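You operate a simulated robot arm through the tools that you are given. There is no shell and no other tool. Be economical: measure what you need, move in short steps, check, and stop when the job is done.

The job below is to be done with a simulated robot arm. You get a single attempt, and the scene is never put back.

## Task
Try the green gauge in the three blocks by the plug test holder; orange ring on the tight one.
Fine: the blocks stay where they stand; gauge back in its rack; leave the rest.

The check looks at the end state, three seconds after you hand in, the way a careful person would. Anything else that was tipped, shoved, dropped, spilled or broken makes it a failure.

## Robot
A 7-joint arm with a two-finger parallel gripper, fixed in place. Base frame: the origin is at the foot of the arm, x ahead of it, y to its left, z up; the work surface is at about z = 82.8. Units: cm, rad, N and s.
Its first joint turns from -2.897 to 2.897 rad. Payload 4.4 kg.
The TCP is the grasp point between the finger pads, 2.3 cm short of the fingertips. In the tool frame z runs along the fingers and y along their closing line. Largest opening 9.4 cm; finger width 3.8, thickness 1; the body of the gripper, 5.4 by 9.6 cm, starts 3.9 cm behind the TCP.
Orientation is that of the tool frame in the base frame, as a unit quaternion [w, x, y, z]. With the fingers straight down and closing along the base's y, the tool's x points along the base's -x, its y along +y and its z along -z.

## Interface
- The arm moves only by the tool jog_arm. Its argument "commands" is a list of rows, each a list of 7 numbers: the shift along the tool's x, y, z in units of 500 mm (1.0 is 500 mm), then the turn, a rotation vector about the tool's x, y, z in units of 120 degrees (1.0 is 120 degrees), then the finger opening in cm, from 0 to 9.4. In form: [[dx, dy, dz, ax, ay, az, grip], ...]. A call has 1 to 8 rows; each row is the pose to reach, as a shift and turn from the pose commanded when the call began, along the tool's axes at that moment. A call with a number of a shift or a turn outside -1 to 1 is refused whole. A row lasts 0.2 s, in which the tool goes at most 5 cm and 0.15 rad; a call with a longer step from one row to the next is refused whole, and so is a gripper value outside its range. Where a pose cannot be reached the arm comes as near as it can. A force on the tool above 40 N (or 10 N above the force at the start of the call, whichever is more), or a blocked arm, ends the call early, and 0.2 s more pass. Each finger travels about 7.2 cm/s and halts on what it meets, pressing with about 40 N; the grip force reading is that of the motor and also rises with nothing between the fingers. The clock runs only during rows and for 0.2 s after the last one: add rows that repeat a pose to give the fingers time. It gives the time, the measured TCP pose, the force on the tool (base axes), the opening and the grip force at its end, in the units of the frame above (readings bear some noise).
- Cameras (640 x 400 px; columns grow to the right, rows downward): "scene" is fixed at [22.17, 64.82, 158.08]; the picture's right is [-0.61, -0.79, 0.00], its down [-0.58, 0.45, -0.68] and it looks along [0.54, -0.42, -0.73] (base axes); focal length 292 px, centre (320, 200). "wrist" rides on the gripper at [8.6, 1.6, -7.4] in the tool frame; the picture's right is [-0.18, 0.98, 0.00], its down [-0.58, -0.11, -0.81] and it looks along [-0.79, -0.15, 0.59] (tool axes); focal length 243 px, centre (320, 200). There is no depth. A picture from a camera that has moved, and an enlarged one, comes with that camera's place and axes in the base frame and with its lens.
- snapshot(camera): a new picture of that camera. No time passes.
- close_up(camera, box): a new picture of the part [left, top, right, bottom] of that camera's present view, enlarged. No time passes.
- close_job(): hands the job in; it is judged then, once.

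Go step by step. Nothing tells you positions but the pictures and the camera data: compare them with the known pose of the tool, close in by small moves and look again before you grip or let go. The budget is 120 turns and 76 pictures, counting those below and the enlarged ones. Unless the task says otherwise, let go and move clear before handing in, and close with one line.

The tools are called after "Emit:" as name(argument=value, ...) on one line, values as JSON. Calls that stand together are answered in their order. jog_arm: Moves the arm, as the interface text tells. Its arguments: {"type":"object","properties":{"commands":{"type":"array"}},"required":["commands"]} The other tools are called the same way: snapshot (camera) takes a picture; close_up (camera, box) takes an enlarged picture of a part of a camera's view; close_job () hands the job in.

At the start:

```text
time_s: 0.0
tcp_pos: [70.86, -3.38, 120.54]
ee_rot: [0.0, -0.001, 1.0, 0.0]
force: [0.2, -0.2, -1.0]
gripper_width: 9.39
grip_force: 0.0
```

scene: 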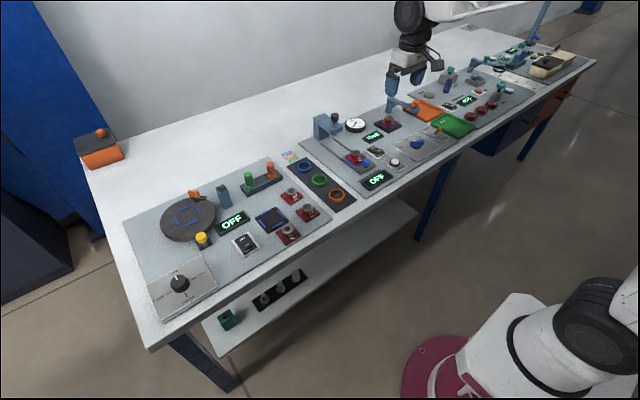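
wrist: 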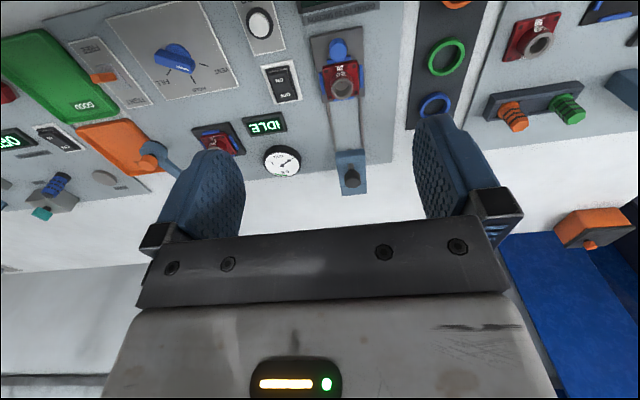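

I see a panel with a gauge holder (green and orange gauges), three red blocks near it, and a dark strip with blue, green and orange rings. I'll enlarge that area first.

Emit:
close_up(camera="scene", box=[210, 140, 370, 240])

Emit:
close_up(camera="scene", box=[120, 150, 360, 300])

Emit:
close_up(camera="wrist", box=[400, 0, 640, 150])

```text
4.00 times, centred on (290, 190) of scene
camera zoom: at [22.17, 64.82, 158.08], right [-0.61, -0.79, 0.0], down [-0.58, 0.45, -0.68], along [0.54, -0.42, -0.73], focal length 1168 px, centre (440, 240)
```

zoom: 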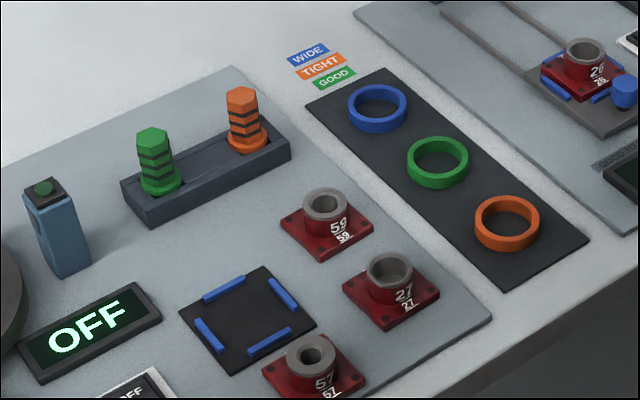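

```text
2.67 times, centred on (240, 225) of scene
camera zoom: at [22.17, 64.82, 158.08], right [-0.61, -0.79, 0.0], down [-0.58, 0.45, -0.68], along [0.54, -0.42, -0.73], focal length 778 px, centre (533, 133)
```

zoom: 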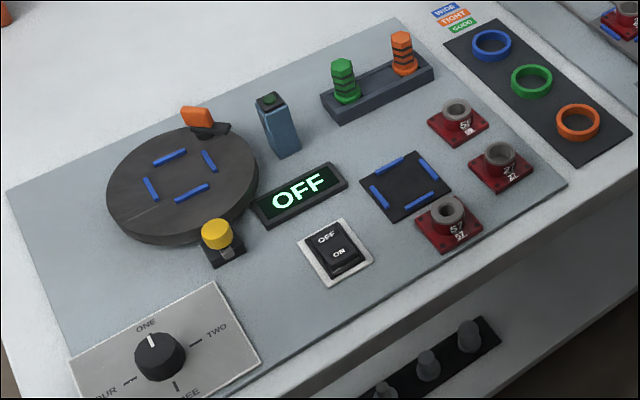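

```text
2.67 times, centred on (520, 75) of wrist
camera zoom: at [62.17, -1.78, 127.9], right [0.18, 0.98, 0.0], down [0.58, -0.11, 0.81], along [0.79, -0.15, -0.59], focal length 647 px, centre (-213, 533)
```

zoom: 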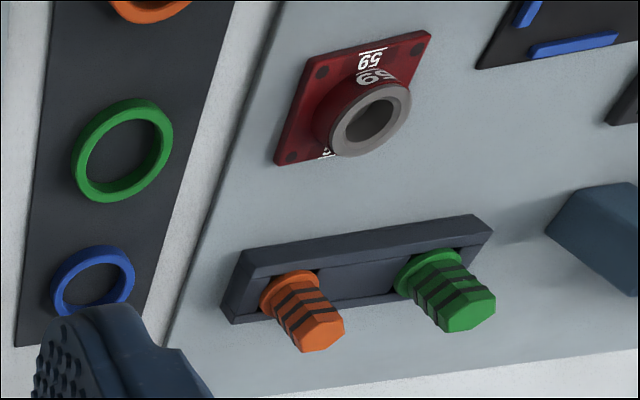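

The green gauge stands at about (96.5, 39), the blocks at about (84, 29), (74.5, 29) and (71, 39), and the orange ring at about (75, 16). I'll move above that area for a better look.

Emit:
jog_arm(commands=[[-0.031, 0.089, 0.024, 0, 0, 0, 9.39], [-0.0625, 0.1775, 0.0475, 0, 0, 0, 9.39], [-0.094, 0.266, 0.071, 0, 0, 0, 9.39], [-0.125, 0.355, 0.095, 0, 0, 0, 9.39], [-0.156, 0.444, 0.119, 0, 0, 0, 9.39], [-0.1875, 0.5325, 0.1425, 0, 0, 0, 9.39], [-0.219, 0.621, 0.166, 0, 0, 0, 9.39], [-0.25, 0.71, 0.19, 0, 0, 0, 9.39]])

Emit:
snapshot(camera="wrist")

Emit:
snapshot(camera="scene")

```text
time_s: 1.8
tcp_pos: [83.23, 32.24, 111.07]
ee_rot: [0.001, 0.0, 1.0, 0.001]
force: [-1.5, -0.4, 0.1]
gripper_width: 9.39
grip_force: 0.0
```

```text
70 pictures are left
camera wrist: at [74.58, 33.71, 118.47], right [0.18, 0.98, 0.0], down [0.58, -0.11, 0.81], along [0.79, -0.15, -0.59], focal length 243 px, centre (320, 200)
```

wrist: 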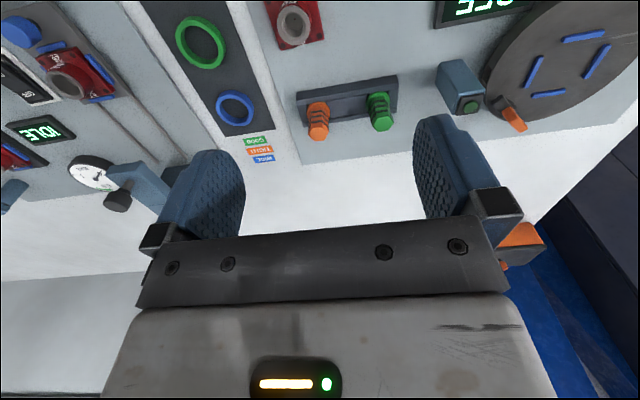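

```text
69 pictures are left
```

scene: 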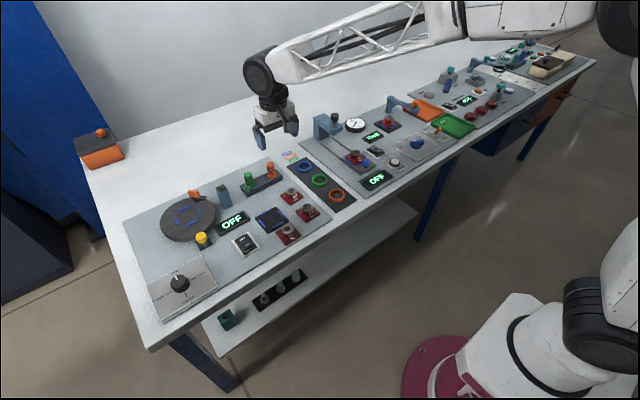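

The wrist view agrees: green gauge near (95.2, 38.4), orange gauge near (94.7, 29.4). I'll go over the green gauge at z = 100 to see if it's within reach.

Emit:
jog_arm(commands=[[-0.06, 0.032, 0.055, 0, 0, 0, 7], [-0.12, 0.063, 0.11, 0, 0, 0, 7], [-0.18, 0.095, 0.165, 0, 0, 0, 7], [-0.24, 0.126, 0.22, 0, 0, 0, 7], [-0.24, 0.126, 0.22, 0, 0, 0, 7]])

Emit:
snapshot(camera="wrist")

Emit:
close_up(camera="scene", box=[180, 110, 340, 210])

```text
time_s: 3.0
tcp_pos: [95.56, 38.52, 99.87]
ee_rot: [0.0, 0.0, 1.0, 0.0]
force: [0.9, 0.3, -0.4]
gripper_width: 7.01
grip_force: 0.1
```

```text
68 pictures are left
camera wrist: at [86.79, 39.97, 107.37], right [0.18, 0.98, 0.0], down [0.58, -0.11, 0.81], along [0.79, -0.15, -0.59], focal length 243 px, centre (320, 200)
```

wrist: 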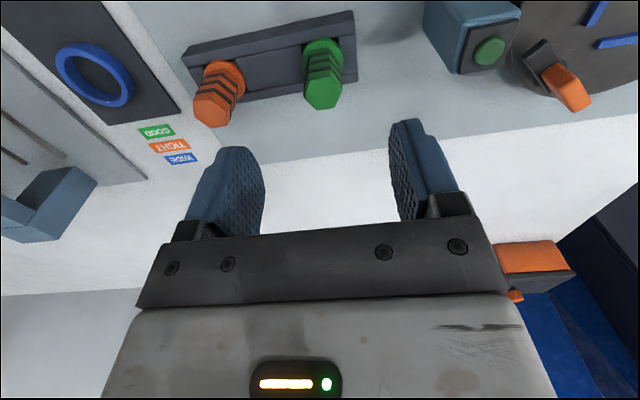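

```text
4.00 times, centred on (260, 160) of scene
camera zoom: at [22.17, 64.82, 158.08], right [-0.61, -0.79, 0.0], down [-0.58, 0.45, -0.68], along [0.54, -0.42, -0.73], focal length 1168 px, centre (560, 360)
```

zoom: 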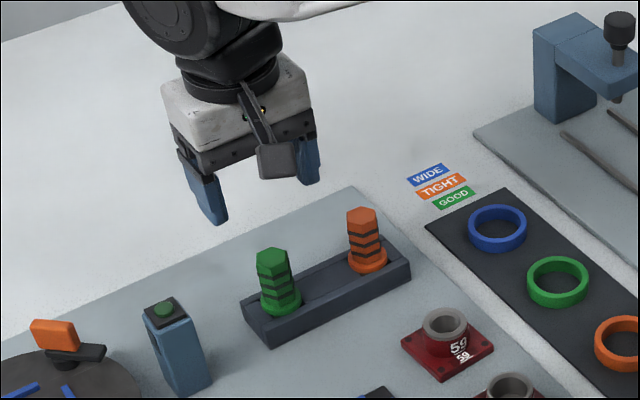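

The spot is reachable with the tool straight down. I need the hex orientation before gripping.

Emit:
close_up(camera="wrist", box=[250, 10, 410, 110])

Emit:
close_up(camera="scene", box=[220, 155, 300, 205])

```text
4.00 times, centred on (330, 60) of wrist
camera zoom: at [86.79, 39.97, 107.37], right [0.18, 0.98, 0.0], down [0.58, -0.11, 0.81], along [0.79, -0.15, -0.59], focal length 970 px, centre (280, 760)
```

zoom: 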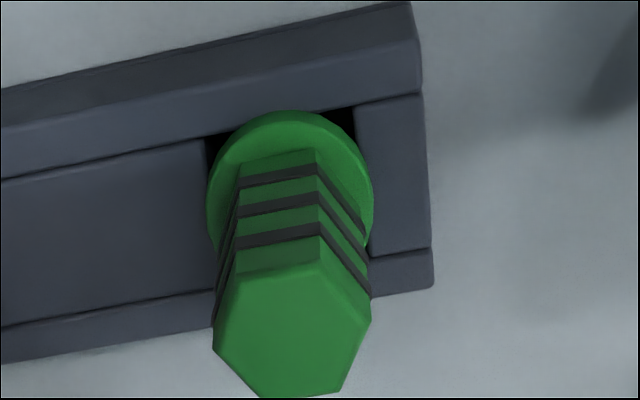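

```text
8.00 times, centred on (260, 180) of scene
camera zoom: at [22.17, 64.82, 158.08], right [-0.61, -0.79, 0.0], down [-0.58, 0.45, -0.68], along [0.54, -0.42, -0.73], focal length 2335 px, centre (800, 360)
```

zoom: 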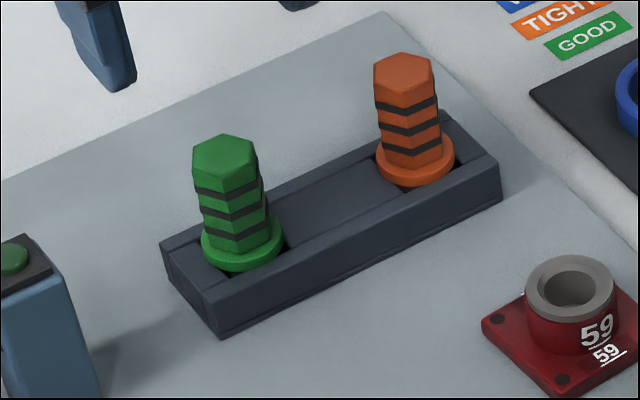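

The hex flats face roughly ±x and ±30° off y. I'll yaw the tool +27° so the fingers close on flats, then check the centring.

Emit:
jog_arm(commands=[[0, 0, 0, 0, 0, -0.057, 6], [0, 0, 0, 0, 0, -0.114, 6], [0, 0, 0, 0, 0, -0.17, 6], [0, 0, 0, 0, 0, -0.225, 6], [0, 0, 0, 0, 0, -0.225, 6]])

Emit:
close_up(camera="wrist", box=[220, 0, 460, 150])

```text
time_s: 4.2
tcp_pos: [95.3, 38.52, 100.03]
ee_rot: [0.0, -0.235, 0.972, 0.0]
force: [-0.5, 0.1, 0.1]
gripper_width: 6.01
grip_force: 0.0
```

```text
2.67 times, centred on (340, 75) of wrist
camera zoom: at [86.9, 35.89, 107.4], right [-0.28, 0.96, 0.0], down [0.57, 0.17, 0.81], along [0.77, 0.23, -0.59], focal length 647 px, centre (267, 533)
```

zoom: 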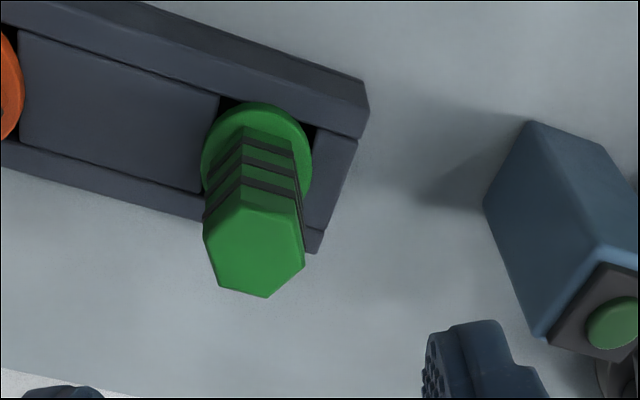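

The yaw lines up with the flats. I'll descend to just above the gauge top and check again.

Emit:
jog_arm(commands=[[-0.001, -0.003, 0.05, 0, 0, 0, 5.5], [-0.001, -0.003, 0.1, 0, 0, 0, 5.5], [-0.001, -0.003, 0.1, 0, 0, 0, 5.5]])

Emit:
snapshot(camera="wrist")

Emit:
close_up(camera="scene", box=[200, 130, 320, 205])

```text
time_s: 5.0
tcp_pos: [95.5, 38.41, 94.9]
ee_rot: [0.001, -0.233, 0.972, 0.0]
force: [0.0, -0.8, 0.1]
gripper_width: 5.49
grip_force: 0.0
```

```text
63 pictures are left
camera wrist: at [86.99, 35.8, 102.4], right [-0.28, 0.96, 0.0], down [0.57, 0.17, 0.81], along [0.77, 0.23, -0.59], focal length 243 px, centre (320, 200)
```

wrist: 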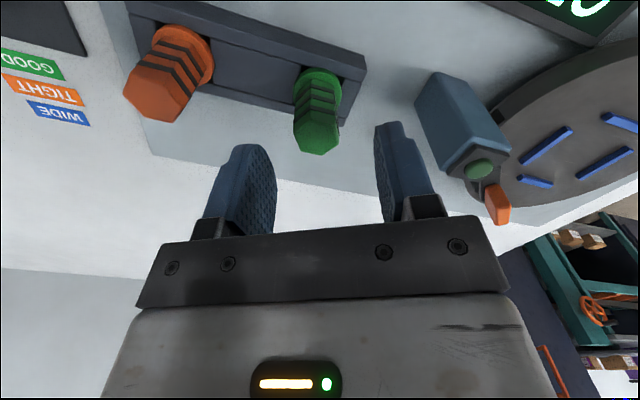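

```text
5.33 times, centred on (260, 168) of scene
camera zoom: at [22.17, 64.82, 158.08], right [-0.61, -0.79, 0.0], down [-0.58, 0.45, -0.68], along [0.54, -0.42, -0.73], focal length 1557 px, centre (640, 373)
```

zoom: 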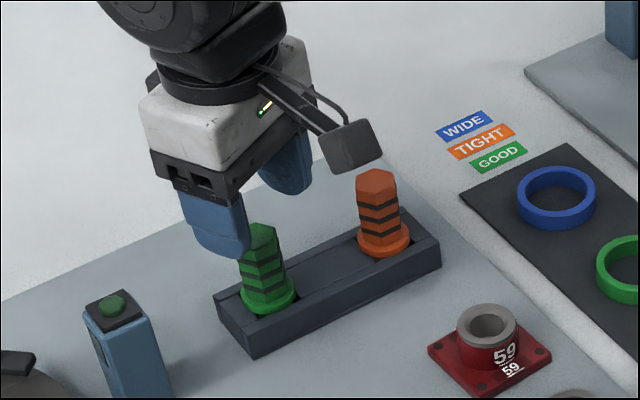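

The gauge lies between the fingers. Next I descend to z ≈ 90 and close gently.

Emit:
jog_arm(commands=[[0, -0.003, 0.05, 0, 0, 0, 5.5], [0, -0.003, 0.1, 0, 0, 0, 5.5], [0, -0.003, 0.1, 0, 0, 0, 5.5]])

Emit:
snapshot(camera="wrist")

Emit:
close_up(camera="scene", box=[200, 130, 320, 205])

```text
time_s: 5.8
tcp_pos: [95.47, 38.28, 89.87]
ee_rot: [0.0, -0.233, 0.973, 0.0]
force: [0.5, 0.9, -0.3]
gripper_width: 5.5
grip_force: 0.1
```

```text
61 pictures are left
camera wrist: at [87.04, 35.7, 97.42], right [-0.28, 0.96, 0.0], down [0.57, 0.17, 0.81], along [0.77, 0.23, -0.59], focal length 243 px, centre (320, 200)
```

wrist: 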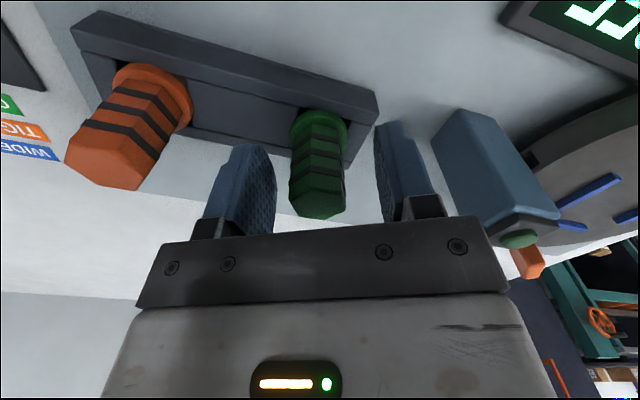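

```text
5.33 times, centred on (260, 168) of scene
camera zoom: at [22.17, 64.82, 158.08], right [-0.61, -0.79, 0.0], down [-0.58, 0.45, -0.68], along [0.54, -0.42, -0.73], focal length 1557 px, centre (640, 373)
```

zoom: 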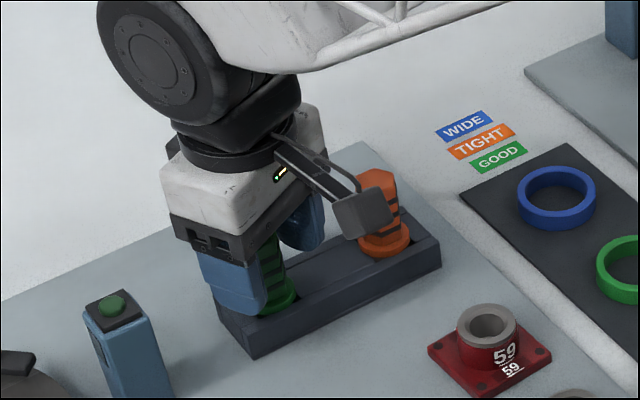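

Well placed; close now.

Emit:
jog_arm(commands=[[0, -0.003, 0, 0, 0, 0, 3.5], [0, -0.003, 0, 0, 0, 0, 1.5], [0, -0.003, 0, 0, 0, 0, 1.5], [0, -0.003, 0, 0, 0, 0, 1.5]])

Emit:
snapshot(camera="wrist")

```text
time_s: 6.8
tcp_pos: [95.61, 38.26, 90.05]
ee_rot: [0.0, -0.234, 0.972, -0.001]
force: [-0.6, 0.3, 0.3]
gripper_width: 2.53
grip_force: 40.1
```

```text
59 pictures are left
camera wrist: at [87.09, 35.57, 97.43], right [-0.28, 0.96, 0.0], down [0.57, 0.17, 0.81], along [0.77, 0.23, -0.59], focal length 243 px, centre (320, 200)
```

wrist: 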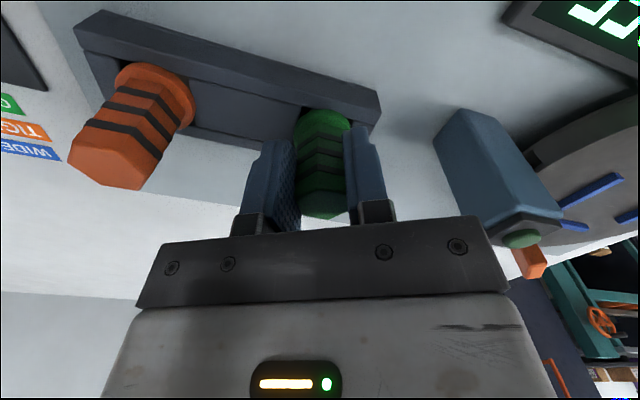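

The gauge is gripped (2.53 cm wide) with the TCP at (95.6, 38.2, 90.0). I'll lift it straight up.

Emit:
jog_arm(commands=[[0, 0, -0.03, 0, 0, 0, 1.5], [0, 0, -0.08, 0, 0, 0, 1.5], [0, 0, -0.14, 0, 0, 0, 1.5], [0, 0, -0.2, 0, 0, 0, 1.5], [0, 0, -0.2, 0, 0, 0, 1.5]])

Emit:
snapshot(camera="wrist")

Emit:
close_up(camera="scene", box=[200, 100, 360, 200])

```text
time_s: 8.0
tcp_pos: [95.49, 38.25, 99.95]
ee_rot: [0.001, -0.234, 0.972, 0.0]
force: [0.2, 0.0, -0.8]
gripper_width: 2.53
grip_force: 40.0
```

```text
58 pictures are left
camera wrist: at [87.13, 35.57, 107.39], right [-0.28, 0.96, 0.0], down [0.57, 0.17, 0.81], along [0.77, 0.23, -0.59], focal length 243 px, centre (320, 200)
```

wrist: 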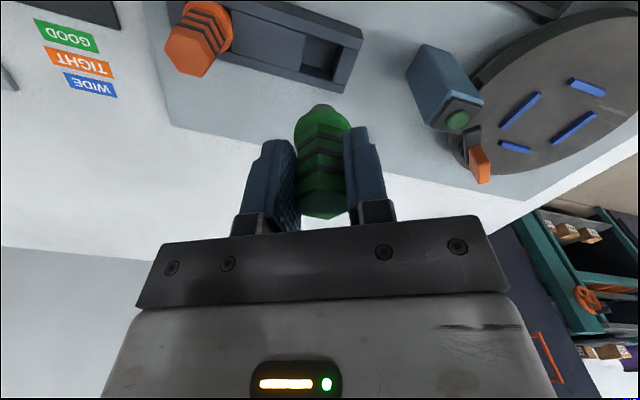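

```text
4.00 times, centred on (280, 150) of scene
camera zoom: at [22.17, 64.82, 158.08], right [-0.61, -0.79, 0.0], down [-0.58, 0.45, -0.68], along [0.54, -0.42, -0.73], focal length 1168 px, centre (480, 400)
```

zoom: 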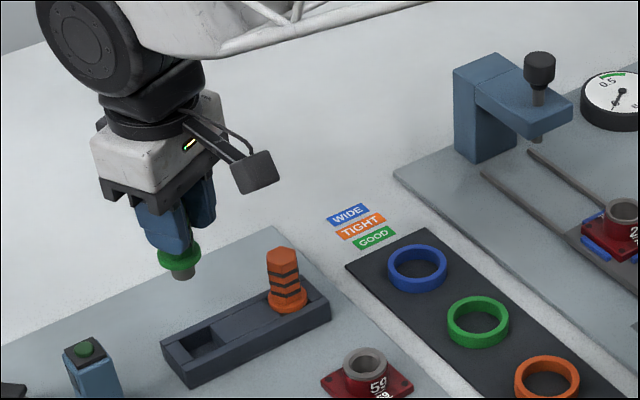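

The gauge has a plug about 1.6 cm wide and came out cleanly. I'll look closely at the three bores now.

Emit:
close_up(camera="scene", box=[270, 180, 334, 220])

Emit:
close_up(camera="scene", box=[260, 210, 324, 250])

Emit:
close_up(camera="scene", box=[220, 140, 284, 180])

```text
10.00 times, centred on (302, 200) of scene
camera zoom: at [22.17, 64.82, 158.08], right [-0.61, -0.79, 0.0], down [-0.58, 0.45, -0.68], along [0.54, -0.42, -0.73], focal length 2919 px, centre (500, 200)
```

zoom: 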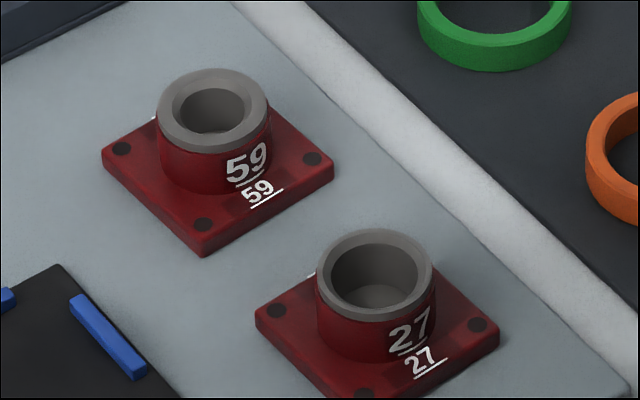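

```text
10.00 times, centred on (292, 230) of scene
camera zoom: at [22.17, 64.82, 158.08], right [-0.61, -0.79, 0.0], down [-0.58, 0.45, -0.68], along [0.54, -0.42, -0.73], focal length 2919 px, centre (600, -100)
```

zoom: 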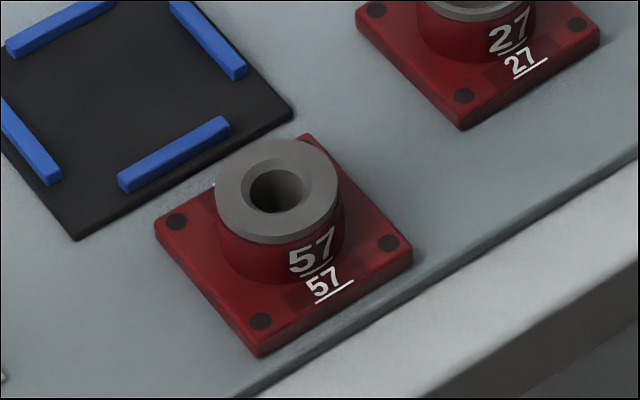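

```text
10.00 times, centred on (252, 160) of scene
camera zoom: at [22.17, 64.82, 158.08], right [-0.61, -0.79, 0.0], down [-0.58, 0.45, -0.68], along [0.54, -0.42, -0.73], focal length 2919 px, centre (1000, 600)
```

zoom: 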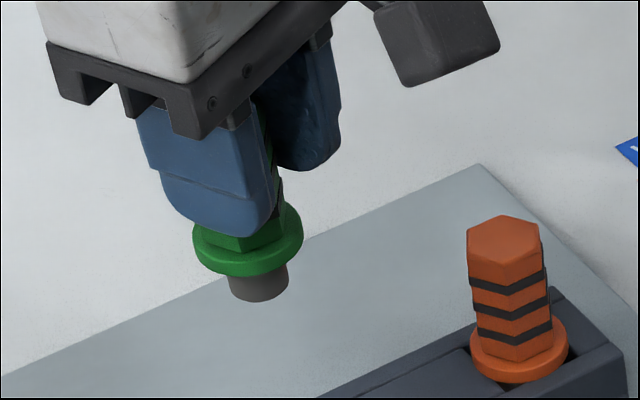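

By eye bore 57 is about 1.8 cm, 59 about 2.2 and 27 about 2.8, against a plug of about 1.86; I'll test each physically. First I'll hover over block 59, near (84, 28.4).

Emit:
jog_arm(commands=[[0.0735, -0.0175, 0, 0, 0, 0, 1.5], [0.147, -0.035, 0, 0, 0, 0, 1.5], [0.22, -0.0525, 0, 0, 0, 0, 1.5], [0.294, -0.07, 0, 0, 0, 0, 1.5], [0.294, -0.07, 0.06, 0, 0, 0, 1.5], [0.294, -0.07, 0.06, 0, 0, 0, 1.5]])

Emit:
snapshot(camera="wrist")

Emit:
close_up(camera="scene", box=[240, 140, 336, 200])

```text
time_s: 9.4
tcp_pos: [84.33, 28.28, 96.85]
ee_rot: [0.001, -0.233, 0.972, 0.0]
force: [0.2, 0.4, -0.4]
gripper_width: 2.56
grip_force: 39.9
```

```text
53 pictures are left
camera wrist: at [75.76, 25.75, 104.38], right [-0.28, 0.96, 0.0], down [0.57, 0.17, 0.81], along [0.77, 0.23, -0.59], focal length 243 px, centre (320, 200)
```

wrist: 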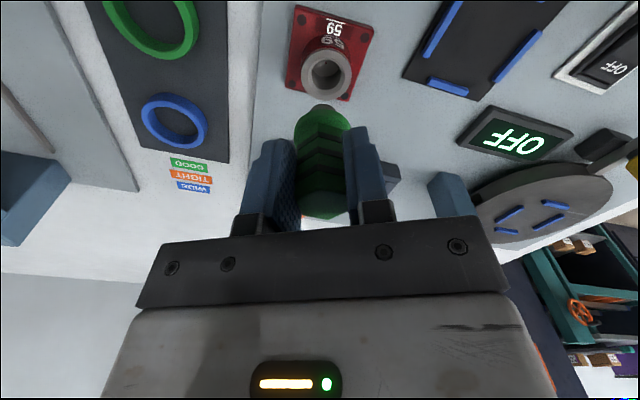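

```text
6.67 times, centred on (288, 170) of scene
camera zoom: at [22.17, 64.82, 158.08], right [-0.61, -0.79, 0.0], down [-0.58, 0.45, -0.68], along [0.54, -0.42, -0.73], focal length 1946 px, centre (533, 400)
```

zoom: 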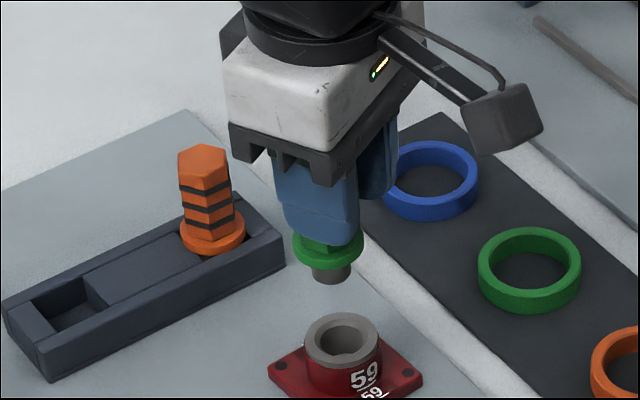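

Combining both views, the rim of block 59 is at about (83.45, 28.6, 87.5) and the plug tip is about 5.75 below the TCP. I'll shift over, lower to 1 cm above the rim, and check.

Emit:
jog_arm(commands=[[0.0124, 0.013, 0, 0, 0, 0, 1.5], [0.0124, 0.013, 0.05, 0, 0, 0, 1.5], [0.0124, 0.013, 0.05, 0, 0, 0, 1.5]])

Emit:
close_up(camera="wrist", box=[240, 40, 400, 140])

Emit:
close_up(camera="scene", box=[260, 165, 324, 205])

```text
time_s: 10.2
tcp_pos: [83.29, 28.69, 94.45]
ee_rot: [0.0, -0.234, 0.972, 0.0]
force: [-0.4, 0.2, -1.9]
gripper_width: 2.55
grip_force: 40.2
```

```text
4.00 times, centred on (320, 90) of wrist
camera zoom: at [74.82, 26.04, 101.84], right [-0.28, 0.96, 0.0], down [0.57, 0.17, 0.81], along [0.77, 0.23, -0.59], focal length 970 px, centre (320, 640)
```

zoom: 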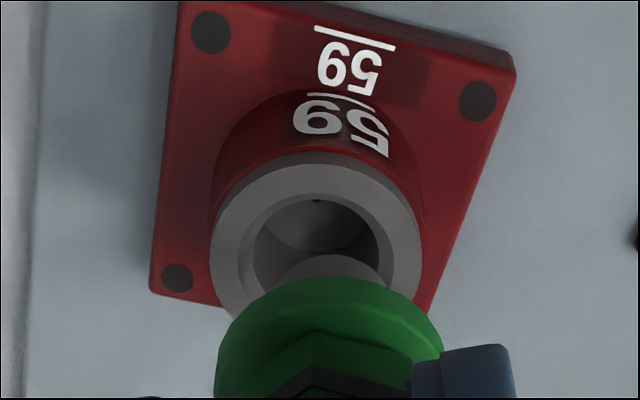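

```text
10.00 times, centred on (292, 185) of scene
camera zoom: at [22.17, 64.82, 158.08], right [-0.61, -0.79, 0.0], down [-0.58, 0.45, -0.68], along [0.54, -0.42, -0.73], focal length 2919 px, centre (600, 350)
```

zoom: 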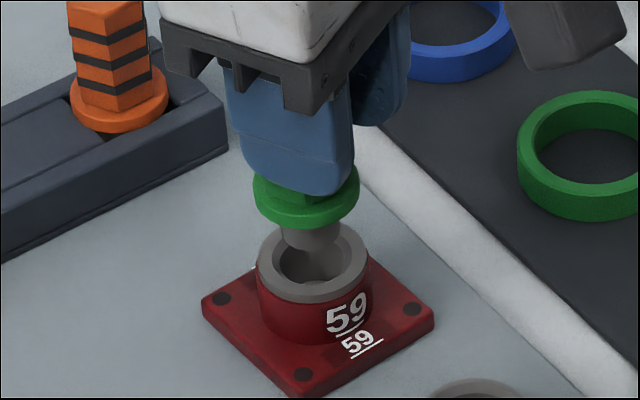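

The plug is slightly off the bore by about (0.34, −0.16). I'll correct and lower a little.

Emit:
jog_arm(commands=[[-0.0046, -0.006, 0, 0, 0, 0, 1.5], [-0.0046, -0.006, 0.014, 0, 0, 0, 1.5], [-0.0046, -0.006, 0.014, 0, 0, 0, 1.5]])

Emit:
close_up(camera="wrist", box=[240, 40, 400, 140])

Emit:
close_up(camera="scene", box=[260, 165, 324, 205])

```text
time_s: 11.0
tcp_pos: [83.65, 28.42, 93.65]
ee_rot: [0.0, -0.234, 0.972, 0.0]
force: [0.2, -0.7, -1.2]
gripper_width: 2.55
grip_force: 40.0
```

```text
4.00 times, centred on (320, 90) of wrist
camera zoom: at [75.15, 25.88, 101.15], right [-0.28, 0.96, 0.0], down [0.57, 0.17, 0.81], along [0.77, 0.23, -0.59], focal length 970 px, centre (320, 640)
```

zoom: 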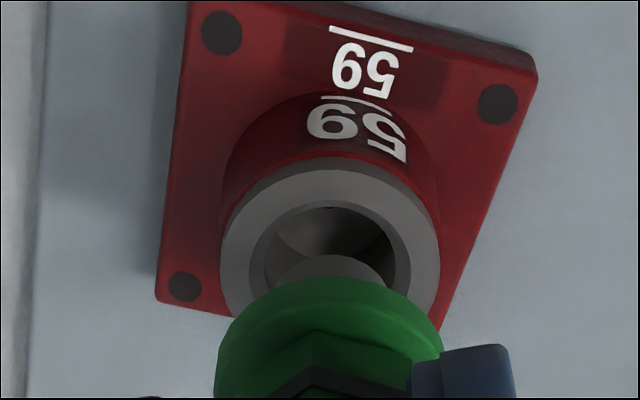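

```text
10.00 times, centred on (292, 185) of scene
camera zoom: at [22.17, 64.82, 158.08], right [-0.61, -0.79, 0.0], down [-0.58, 0.45, -0.68], along [0.54, -0.42, -0.73], focal length 2919 px, centre (600, 350)
```

zoom: 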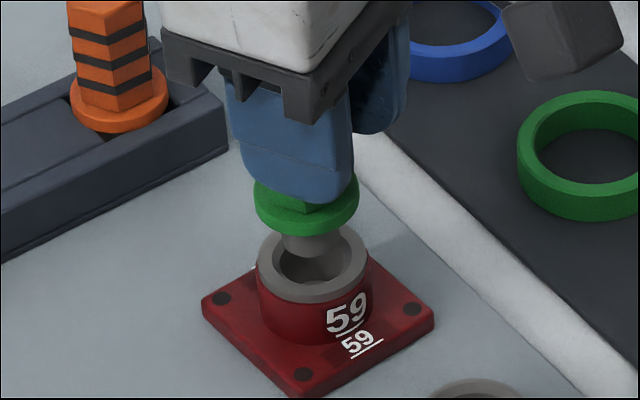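

Aligned in both views. I'll lower slowly and watch the force.

Emit:
jog_arm(commands=[[0, 0, 0.005, 0, 0, 0, 1.5], [0, 0, 0.01, 0, 0, 0, 1.5], [0, 0, 0.014, 0, 0, 0, 1.5], [0, 0, 0.018, 0, 0, 0, 1.5], [0, 0, 0.022, 0, 0, 0, 1.5]])

Emit:
close_up(camera="scene", box=[260, 165, 324, 205])

```text
time_s: 12.2
tcp_pos: [83.61, 28.61, 92.62]
ee_rot: [0.0, -0.233, 0.972, 0.001]
force: [-0.5, 0.1, -0.7]
gripper_width: 2.52
grip_force: 39.9
```

```text
10.00 times, centred on (292, 185) of scene
camera zoom: at [22.17, 64.82, 158.08], right [-0.61, -0.79, 0.0], down [-0.58, 0.45, -0.68], along [0.54, -0.42, -0.73], focal length 2919 px, centre (600, 350)
```

zoom: 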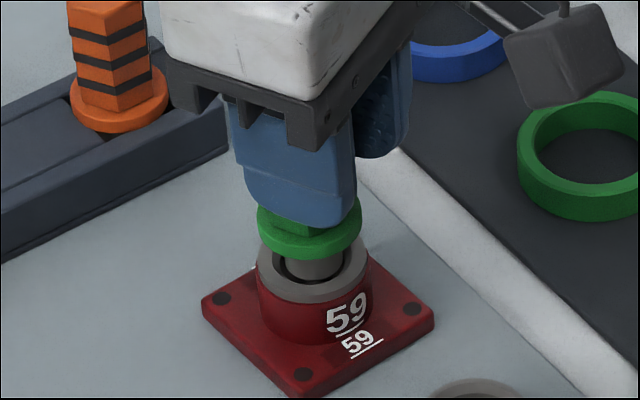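

The plug is entering with no force. I'll continue down.

Emit:
jog_arm(commands=[[0, 0, 0.006, 0, 0, 0, 1.5], [0, 0, 0.012, 0, 0, 0, 1.5], [0, 0, 0.018, 0, 0, 0, 1.5], [0, 0, 0.022, 0, 0, 0, 1.5]])

Emit:
close_up(camera="scene", box=[260, 165, 324, 205])

```text
time_s: 13.2
tcp_pos: [83.47, 28.56, 91.45]
ee_rot: [0.0, -0.234, 0.972, -0.001]
force: [1.3, 0.3, -0.4]
gripper_width: 2.55
grip_force: 40.4
```

```text
10.00 times, centred on (292, 185) of scene
camera zoom: at [22.17, 64.82, 158.08], right [-0.61, -0.79, 0.0], down [-0.58, 0.45, -0.68], along [0.54, -0.42, -0.73], focal length 2919 px, centre (600, 350)
```

zoom: 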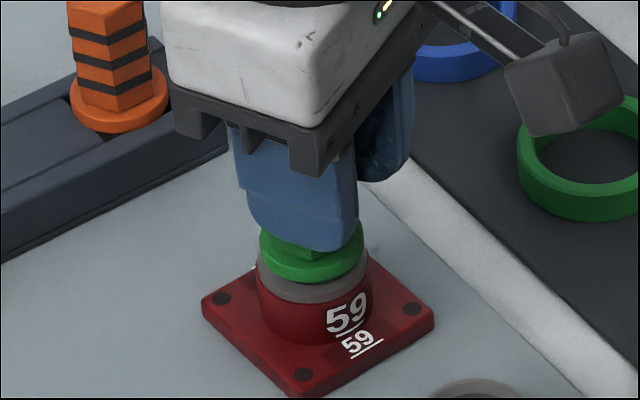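

Gauge goes fully and freely into 59. I'll lift out and go to 27, near (74.0, 28.6).

Emit:
jog_arm(commands=[[0, 0, -0.04, 0, 0, 0, 1.5], [0, 0, -0.09, 0, 0, 0, 1.5], [0.057, 0.03, -0.09, 0, 0, 0, 1.5], [0.114, 0.06, -0.09, 0, 0, 0, 1.5], [0.17, 0.089, -0.09, 0, 0, 0, 1.5], [0.17, 0.089, -0.06, 0, 0, 0, 1.5], [0.17, 0.089, -0.06, 0, 0, 0, 1.5]])

Emit:
close_up(camera="wrist", box=[240, 40, 400, 140])

Emit:
close_up(camera="scene", box=[270, 180, 334, 220])

```text
time_s: 14.8
tcp_pos: [74.01, 28.61, 94.63]
ee_rot: [0.0, -0.233, 0.973, 0.0]
force: [0.0, 0.4, -0.5]
gripper_width: 2.55
grip_force: 40.0
```

```text
4.00 times, centred on (320, 90) of wrist
camera zoom: at [65.46, 26.0, 102.07], right [-0.28, 0.96, 0.0], down [0.57, 0.17, 0.81], along [0.77, 0.23, -0.59], focal length 970 px, centre (320, 640)
```

zoom: 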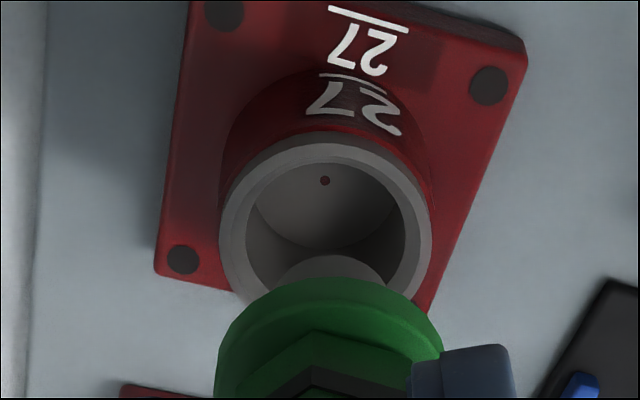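

```text
10.00 times, centred on (302, 200) of scene
camera zoom: at [22.17, 64.82, 158.08], right [-0.61, -0.79, 0.0], down [-0.58, 0.45, -0.68], along [0.54, -0.42, -0.73], focal length 2919 px, centre (500, 200)
```

zoom: 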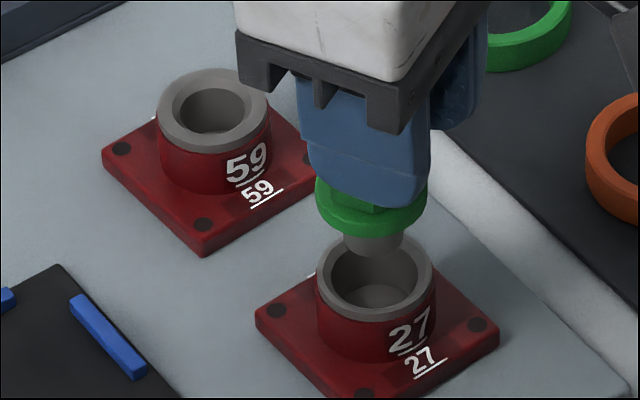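

Well aligned over the wide bore of 27. I'll lower.

Emit:
jog_arm(commands=[[0, -0.002, 0.01, 0, 0, 0, 1.5], [0, -0.002, 0.02, 0, 0, 0, 1.5], [0, -0.002, 0.03, 0, 0, 0, 1.5], [0, -0.002, 0.04, 0, 0, 0, 1.5], [0, -0.002, 0.05, 0, 0, 0, 1.5], [0, -0.002, 0.06, 0, 0, 0, 1.5]])

Emit:
close_up(camera="scene", box=[270, 180, 334, 220])

```text
time_s: 16.2
tcp_pos: [74.04, 28.5, 91.48]
ee_rot: [0.0, -0.233, 0.972, 0.0]
force: [0.3, 0.4, -1.4]
gripper_width: 2.53
grip_force: 40.4
```

```text
10.00 times, centred on (302, 200) of scene
camera zoom: at [22.17, 64.82, 158.08], right [-0.61, -0.79, 0.0], down [-0.58, 0.45, -0.68], along [0.54, -0.42, -0.73], focal length 2919 px, centre (500, 200)
```

zoom: 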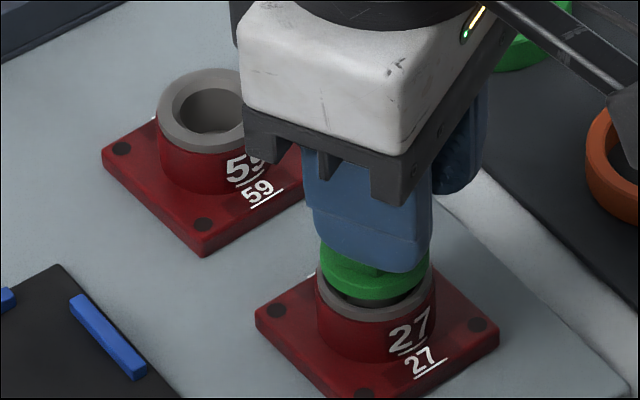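

27 also takes it, with slack. I'll lift and go to 57, near (70.5, 38.6).

Emit:
jog_arm(commands=[[0, 0, -0.04, 0, 0, 0, 1.5], [0, 0, -0.09, 0, 0, 0, 1.5], [-0.01, 0.071, -0.09, 0, 0, 0, 1.5], [-0.02, 0.142, -0.09, 0, 0, 0, 1.5], [-0.029, 0.212, -0.09, 0, 0, 0, 1.5], [-0.029, 0.212, -0.06, 0, 0, 0, 1.5], [-0.029, 0.212, -0.06, 0, 0, 0, 1.5]])

Emit:
close_up(camera="wrist", box=[240, 40, 400, 140])

Emit:
close_up(camera="scene", box=[260, 205, 324, 245])

```text
time_s: 17.8
tcp_pos: [70.48, 38.7, 94.59]
ee_rot: [0.0, -0.234, 0.972, 0.0]
force: [1.0, 0.1, -1.5]
gripper_width: 2.52
grip_force: 40.3
```

```text
4.00 times, centred on (320, 90) of wrist
camera zoom: at [61.99, 36.03, 102.0], right [-0.28, 0.96, 0.0], down [0.57, 0.17, 0.81], along [0.77, 0.23, -0.59], focal length 970 px, centre (320, 640)
```

zoom: 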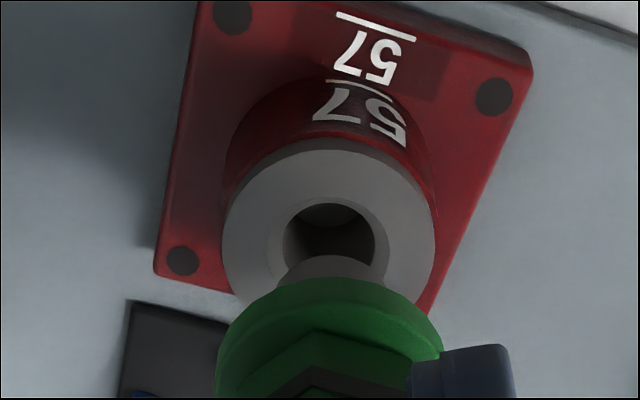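

```text
10.00 times, centred on (292, 225) of scene
camera zoom: at [22.17, 64.82, 158.08], right [-0.61, -0.79, 0.0], down [-0.58, 0.45, -0.68], along [0.54, -0.42, -0.73], focal length 2919 px, centre (600, -50)
```

zoom: 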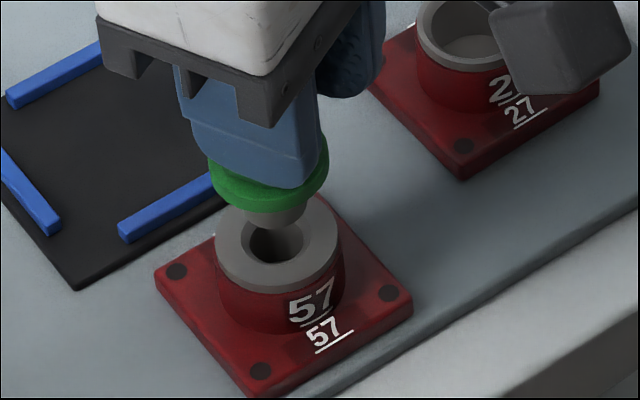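

Aligned within about 1 mm. I'll lower gently, expecting contact.

Emit:
jog_arm(commands=[[-0.0024, 0, 0.008, 0, 0, 0, 1.5], [-0.0024, 0, 0.014, 0, 0, 0, 1.5], [-0.0024, 0, 0.02, 0, 0, 0, 1.5], [-0.0024, 0, 0.025, 0, 0, 0, 1.5], [-0.0024, 0, 0.03, 0, 0, 0, 1.5]])

Emit:
close_up(camera="scene", box=[260, 205, 324, 245])

Emit:
close_up(camera="wrist", box=[240, 40, 400, 140])

```text
time_s: 19.0
tcp_pos: [70.72, 38.56, 92.99]
ee_rot: [0.0, -0.233, 0.972, 0.0]
force: [-0.1, 0.2, -0.7]
gripper_width: 2.53
grip_force: 39.9
```

```text
10.00 times, centred on (292, 225) of scene
camera zoom: at [22.17, 64.82, 158.08], right [-0.61, -0.79, 0.0], down [-0.58, 0.45, -0.68], along [0.54, -0.42, -0.73], focal length 2919 px, centre (600, -50)
```

zoom: 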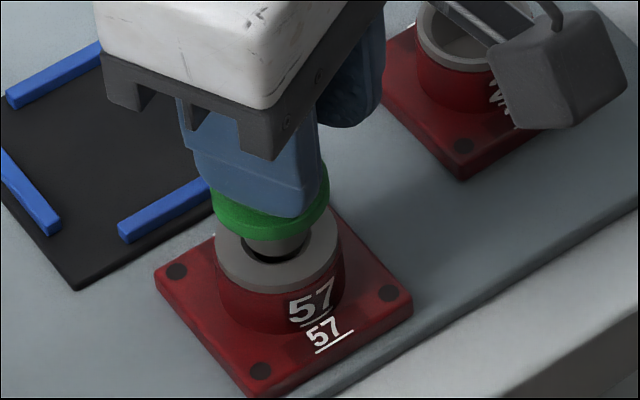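

```text
4.00 times, centred on (320, 90) of wrist
camera zoom: at [62.14, 36.03, 100.5], right [-0.28, 0.96, 0.0], down [0.57, 0.17, 0.81], along [0.77, 0.23, -0.59], focal length 970 px, centre (320, 640)
```

zoom: 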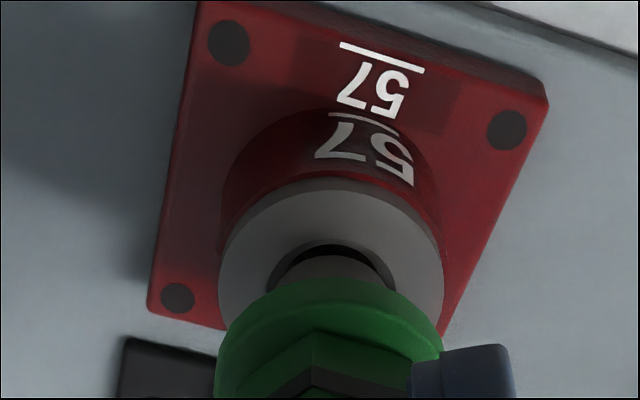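

The plug tip is just at the chamfer with no contact force yet. I'll continue in finer steps.

Emit:
jog_arm(commands=[[0, 0, 0.003, 0, 0, 0, 1.5], [0, 0, 0.006, 0, 0, 0, 1.5], [0, 0, 0.009, 0, 0, 0, 1.5], [0, 0, 0.012, 0, 0, 0, 1.5], [0, 0, 0.015, 0, 0, 0, 1.5], [0, 0, 0.018, 0, 0, 0, 1.5]])

Emit:
close_up(camera="scene", box=[260, 205, 324, 245])

Emit:
close_up(camera="wrist", box=[240, 40, 400, 140])

```text
time_s: 20.4
tcp_pos: [70.67, 38.68, 92.27]
ee_rot: [0.002, -0.234, 0.972, 0.0]
force: [6.8, -2.4, 27.2]
gripper_width: 2.54
grip_force: 40.3
```

```text
10.00 times, centred on (292, 225) of scene
camera zoom: at [22.17, 64.82, 158.08], right [-0.61, -0.79, 0.0], down [-0.58, 0.45, -0.68], along [0.54, -0.42, -0.73], focal length 2919 px, centre (600, -50)
```

zoom: 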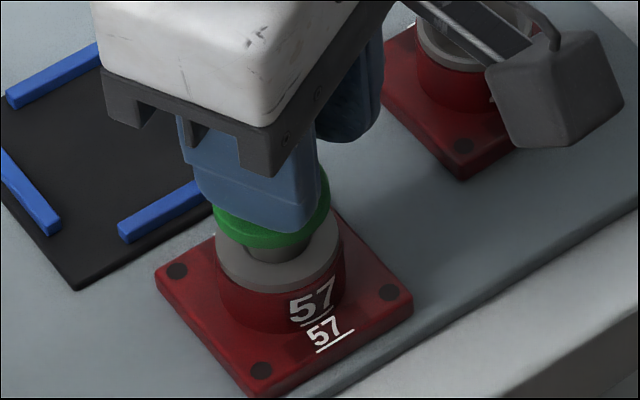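

```text
4.00 times, centred on (320, 90) of wrist
camera zoom: at [62.2, 36.07, 99.71], right [-0.28, 0.96, 0.0], down [0.57, 0.17, 0.81], along [0.78, 0.23, -0.59], focal length 970 px, centre (320, 640)
```

zoom: 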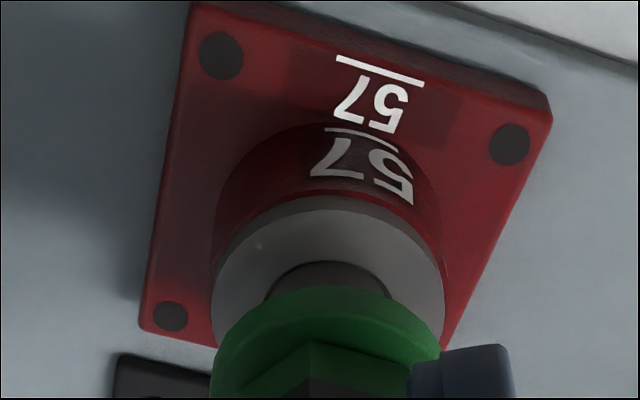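

57 stops the plug at the chamfer (27 N up). A sideways force of 6.8 N suggests a slight offset, so I'll retry once, shifted about 1.5 mm toward +x.

Emit:
jog_arm(commands=[[0, 0, -0.014, 0, 0, 0, 1.5], [-0.0027, -0.002, -0.014, 0, 0, 0, 1.5], [-0.0027, -0.002, -0.008, 0, 0, 0, 1.5], [-0.0027, -0.002, -0.004, 0, 0, 0, 1.5], [-0.0027, -0.002, 0, 0, 0, 0, 1.5], [-0.0027, -0.002, 0.001, 0, 0, 0, 1.5]])

```text
time_s: 21.8
tcp_pos: [70.82, 38.5, 92.2]
ee_rot: [0.001, -0.234, 0.972, 0.0]
force: [-6.9, -4.1, 26.9]
gripper_width: 2.54
grip_force: 39.9
```

The sideways force reversed and the plug stopped at the same height, so 57 is truly the tight one. I'll lift out and take the gauge back above its rack pocket.

Emit:
jog_arm(commands=[[0, 0, -0.07, 0, 0, 0, 1.5], [0, 0, -0.155, 0, 0, 0, 1.5], [-0.073, -0.039, -0.155, 0, 0, 0, 1.5], [-0.146, -0.078, -0.155, 0, 0, 0, 1.5], [-0.219, -0.117, -0.155, 0, 0, 0, 1.5], [-0.292, -0.156, -0.155, 0, 0, 0, 1.5], [-0.365, -0.195, -0.155, 0, 0, 0, 1.5], [-0.4377, -0.234, -0.155, 0, 0, 0, 1.5]])

Emit:
jog_arm(commands=[[0, 0, 0.05, 0, 0, 0, 1.5], [0, 0, 0.1, 0, 0, 0, 1.5], [0, 0, 0.1, 0, 0, 0, 1.5]])

Emit:
snapshot(camera="wrist")

Emit:
close_up(camera="scene", box=[210, 130, 306, 190])

```text
time_s: 23.6
tcp_pos: [95.52, 38.14, 99.88]
ee_rot: [-0.001, -0.234, 0.972, -0.001]
force: [-0.2, -0.2, -0.4]
gripper_width: 2.53
grip_force: 40.2
```

```text
time_s: 24.4
tcp_pos: [95.65, 38.23, 94.7]
ee_rot: [0.0, -0.233, 0.972, 0.0]
force: [1.1, 0.0, -2.0]
gripper_width: 2.53
grip_force: 39.4
```

```text
36 pictures are left
camera wrist: at [87.13, 35.59, 102.18], right [-0.28, 0.96, 0.0], down [0.57, 0.17, 0.81], along [0.77, 0.23, -0.59], focal length 243 px, centre (320, 200)
```

wrist: 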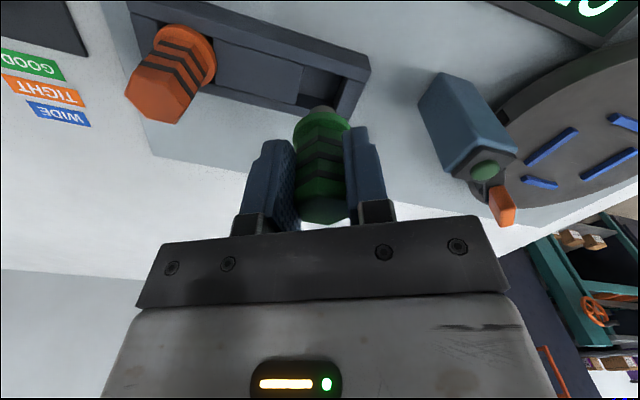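

```text
6.67 times, centred on (258, 160) of scene
camera zoom: at [22.17, 64.82, 158.08], right [-0.61, -0.79, 0.0], down [-0.58, 0.45, -0.68], along [0.54, -0.42, -0.73], focal length 1946 px, centre (733, 467)
```

zoom: 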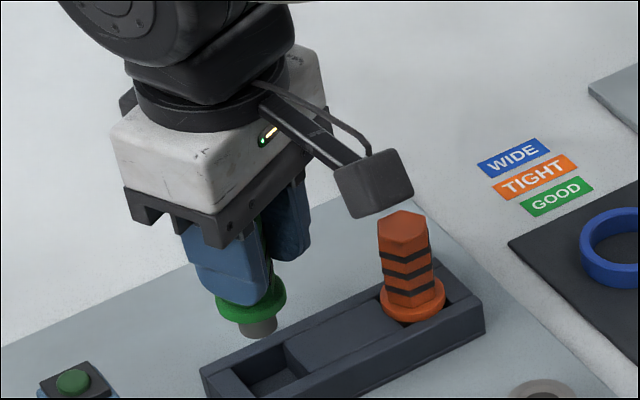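

Over the pocket. I'll lower it back slowly.

Emit:
jog_arm(commands=[[0, 0, 0.03, 0, 0, 0, 1.5], [0, 0, 0.05, 0, 0, 0, 1.5], [0, 0, 0.065, 0, 0, 0, 1.5], [0, 0, 0.08, 0, 0, 0, 1.5], [0, 0, 0.09, 0, 0, 0, 1.5], [0, 0, 0.096, 0, 0, 0, 1.5]])

Emit:
close_up(camera="scene", box=[210, 140, 306, 200])

Emit:
close_up(camera="wrist", box=[240, 60, 400, 160])

```text
time_s: 25.8
tcp_pos: [95.63, 38.12, 89.95]
ee_rot: [0.0, -0.233, 0.973, 0.0]
force: [-0.1, -0.4, -1.1]
gripper_width: 2.53
grip_force: 40.1
```

```text
6.67 times, centred on (258, 170) of scene
camera zoom: at [22.17, 64.82, 158.08], right [-0.61, -0.79, 0.0], down [-0.58, 0.45, -0.68], along [0.54, -0.42, -0.73], focal length 1946 px, centre (733, 400)
```

zoom: 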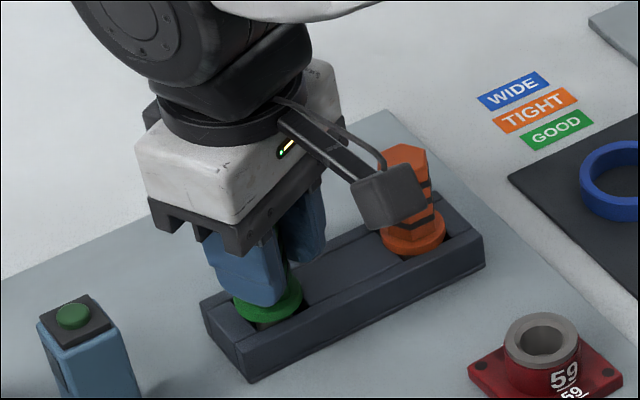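

```text
4.00 times, centred on (320, 110) of wrist
camera zoom: at [87.13, 35.53, 97.45], right [-0.28, 0.96, 0.0], down [0.57, 0.17, 0.81], along [0.77, 0.23, -0.59], focal length 970 px, centre (320, 560)
```

zoom: 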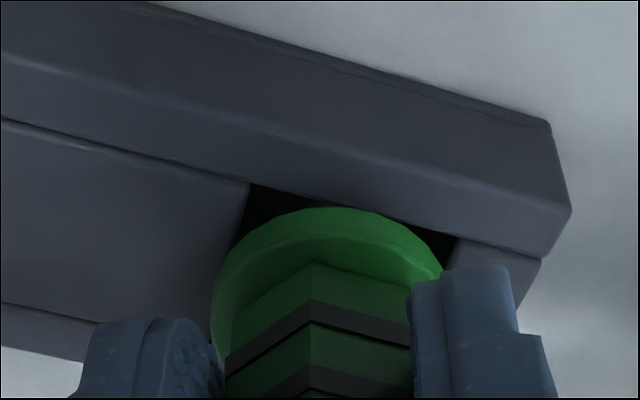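

No contact force yet, so I'll ease it down a few millimetres more until it seats.

Emit:
jog_arm(commands=[[0, 0, 0.002, 0, 0, 0, 1.5], [0, 0, 0.004, 0, 0, 0, 1.5], [0, 0, 0.006, 0, 0, 0, 1.5]])

```text
time_s: 26.6
tcp_pos: [95.58, 38.15, 89.61]
ee_rot: [0.0, -0.233, 0.972, 0.0]
force: [0.0, 0.0, -0.8]
gripper_width: 2.55
grip_force: 40.5
```

Emit:
jog_arm(commands=[[0, 0, 0.002, 0, 0, 0, 1.5], [0, 0, 0.004, 0, 0, 0, 1.5], [0, 0, 0.006, 0, 0, 0, 1.5]])

Emit:
snapshot(camera="wrist")

Emit:
close_up(camera="wrist", box=[240, 80, 400, 180])

```text
time_s: 27.4
tcp_pos: [95.55, 38.13, 89.64]
ee_rot: [0.001, -0.234, 0.972, 0.0]
force: [-3.8, -1.7, 14.3]
gripper_width: 2.54
grip_force: 40.1
```

```text
32 pictures are left
camera wrist: at [87.16, 35.56, 97.04], right [-0.28, 0.96, 0.0], down [0.57, 0.17, 0.81], along [0.77, 0.23, -0.59], focal length 243 px, centre (320, 200)
```

wrist: 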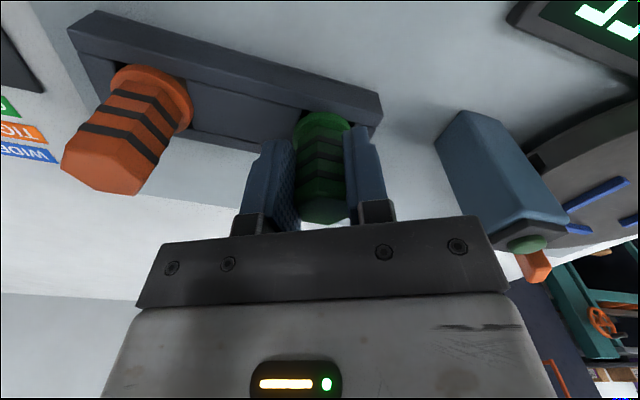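

```text
4.00 times, centred on (320, 130) of wrist
camera zoom: at [87.16, 35.56, 97.04], right [-0.28, 0.96, 0.0], down [0.57, 0.17, 0.81], along [0.77, 0.23, -0.59], focal length 970 px, centre (320, 480)
```

zoom: 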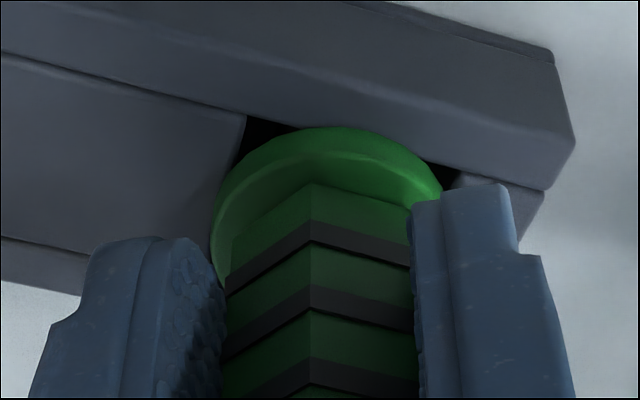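

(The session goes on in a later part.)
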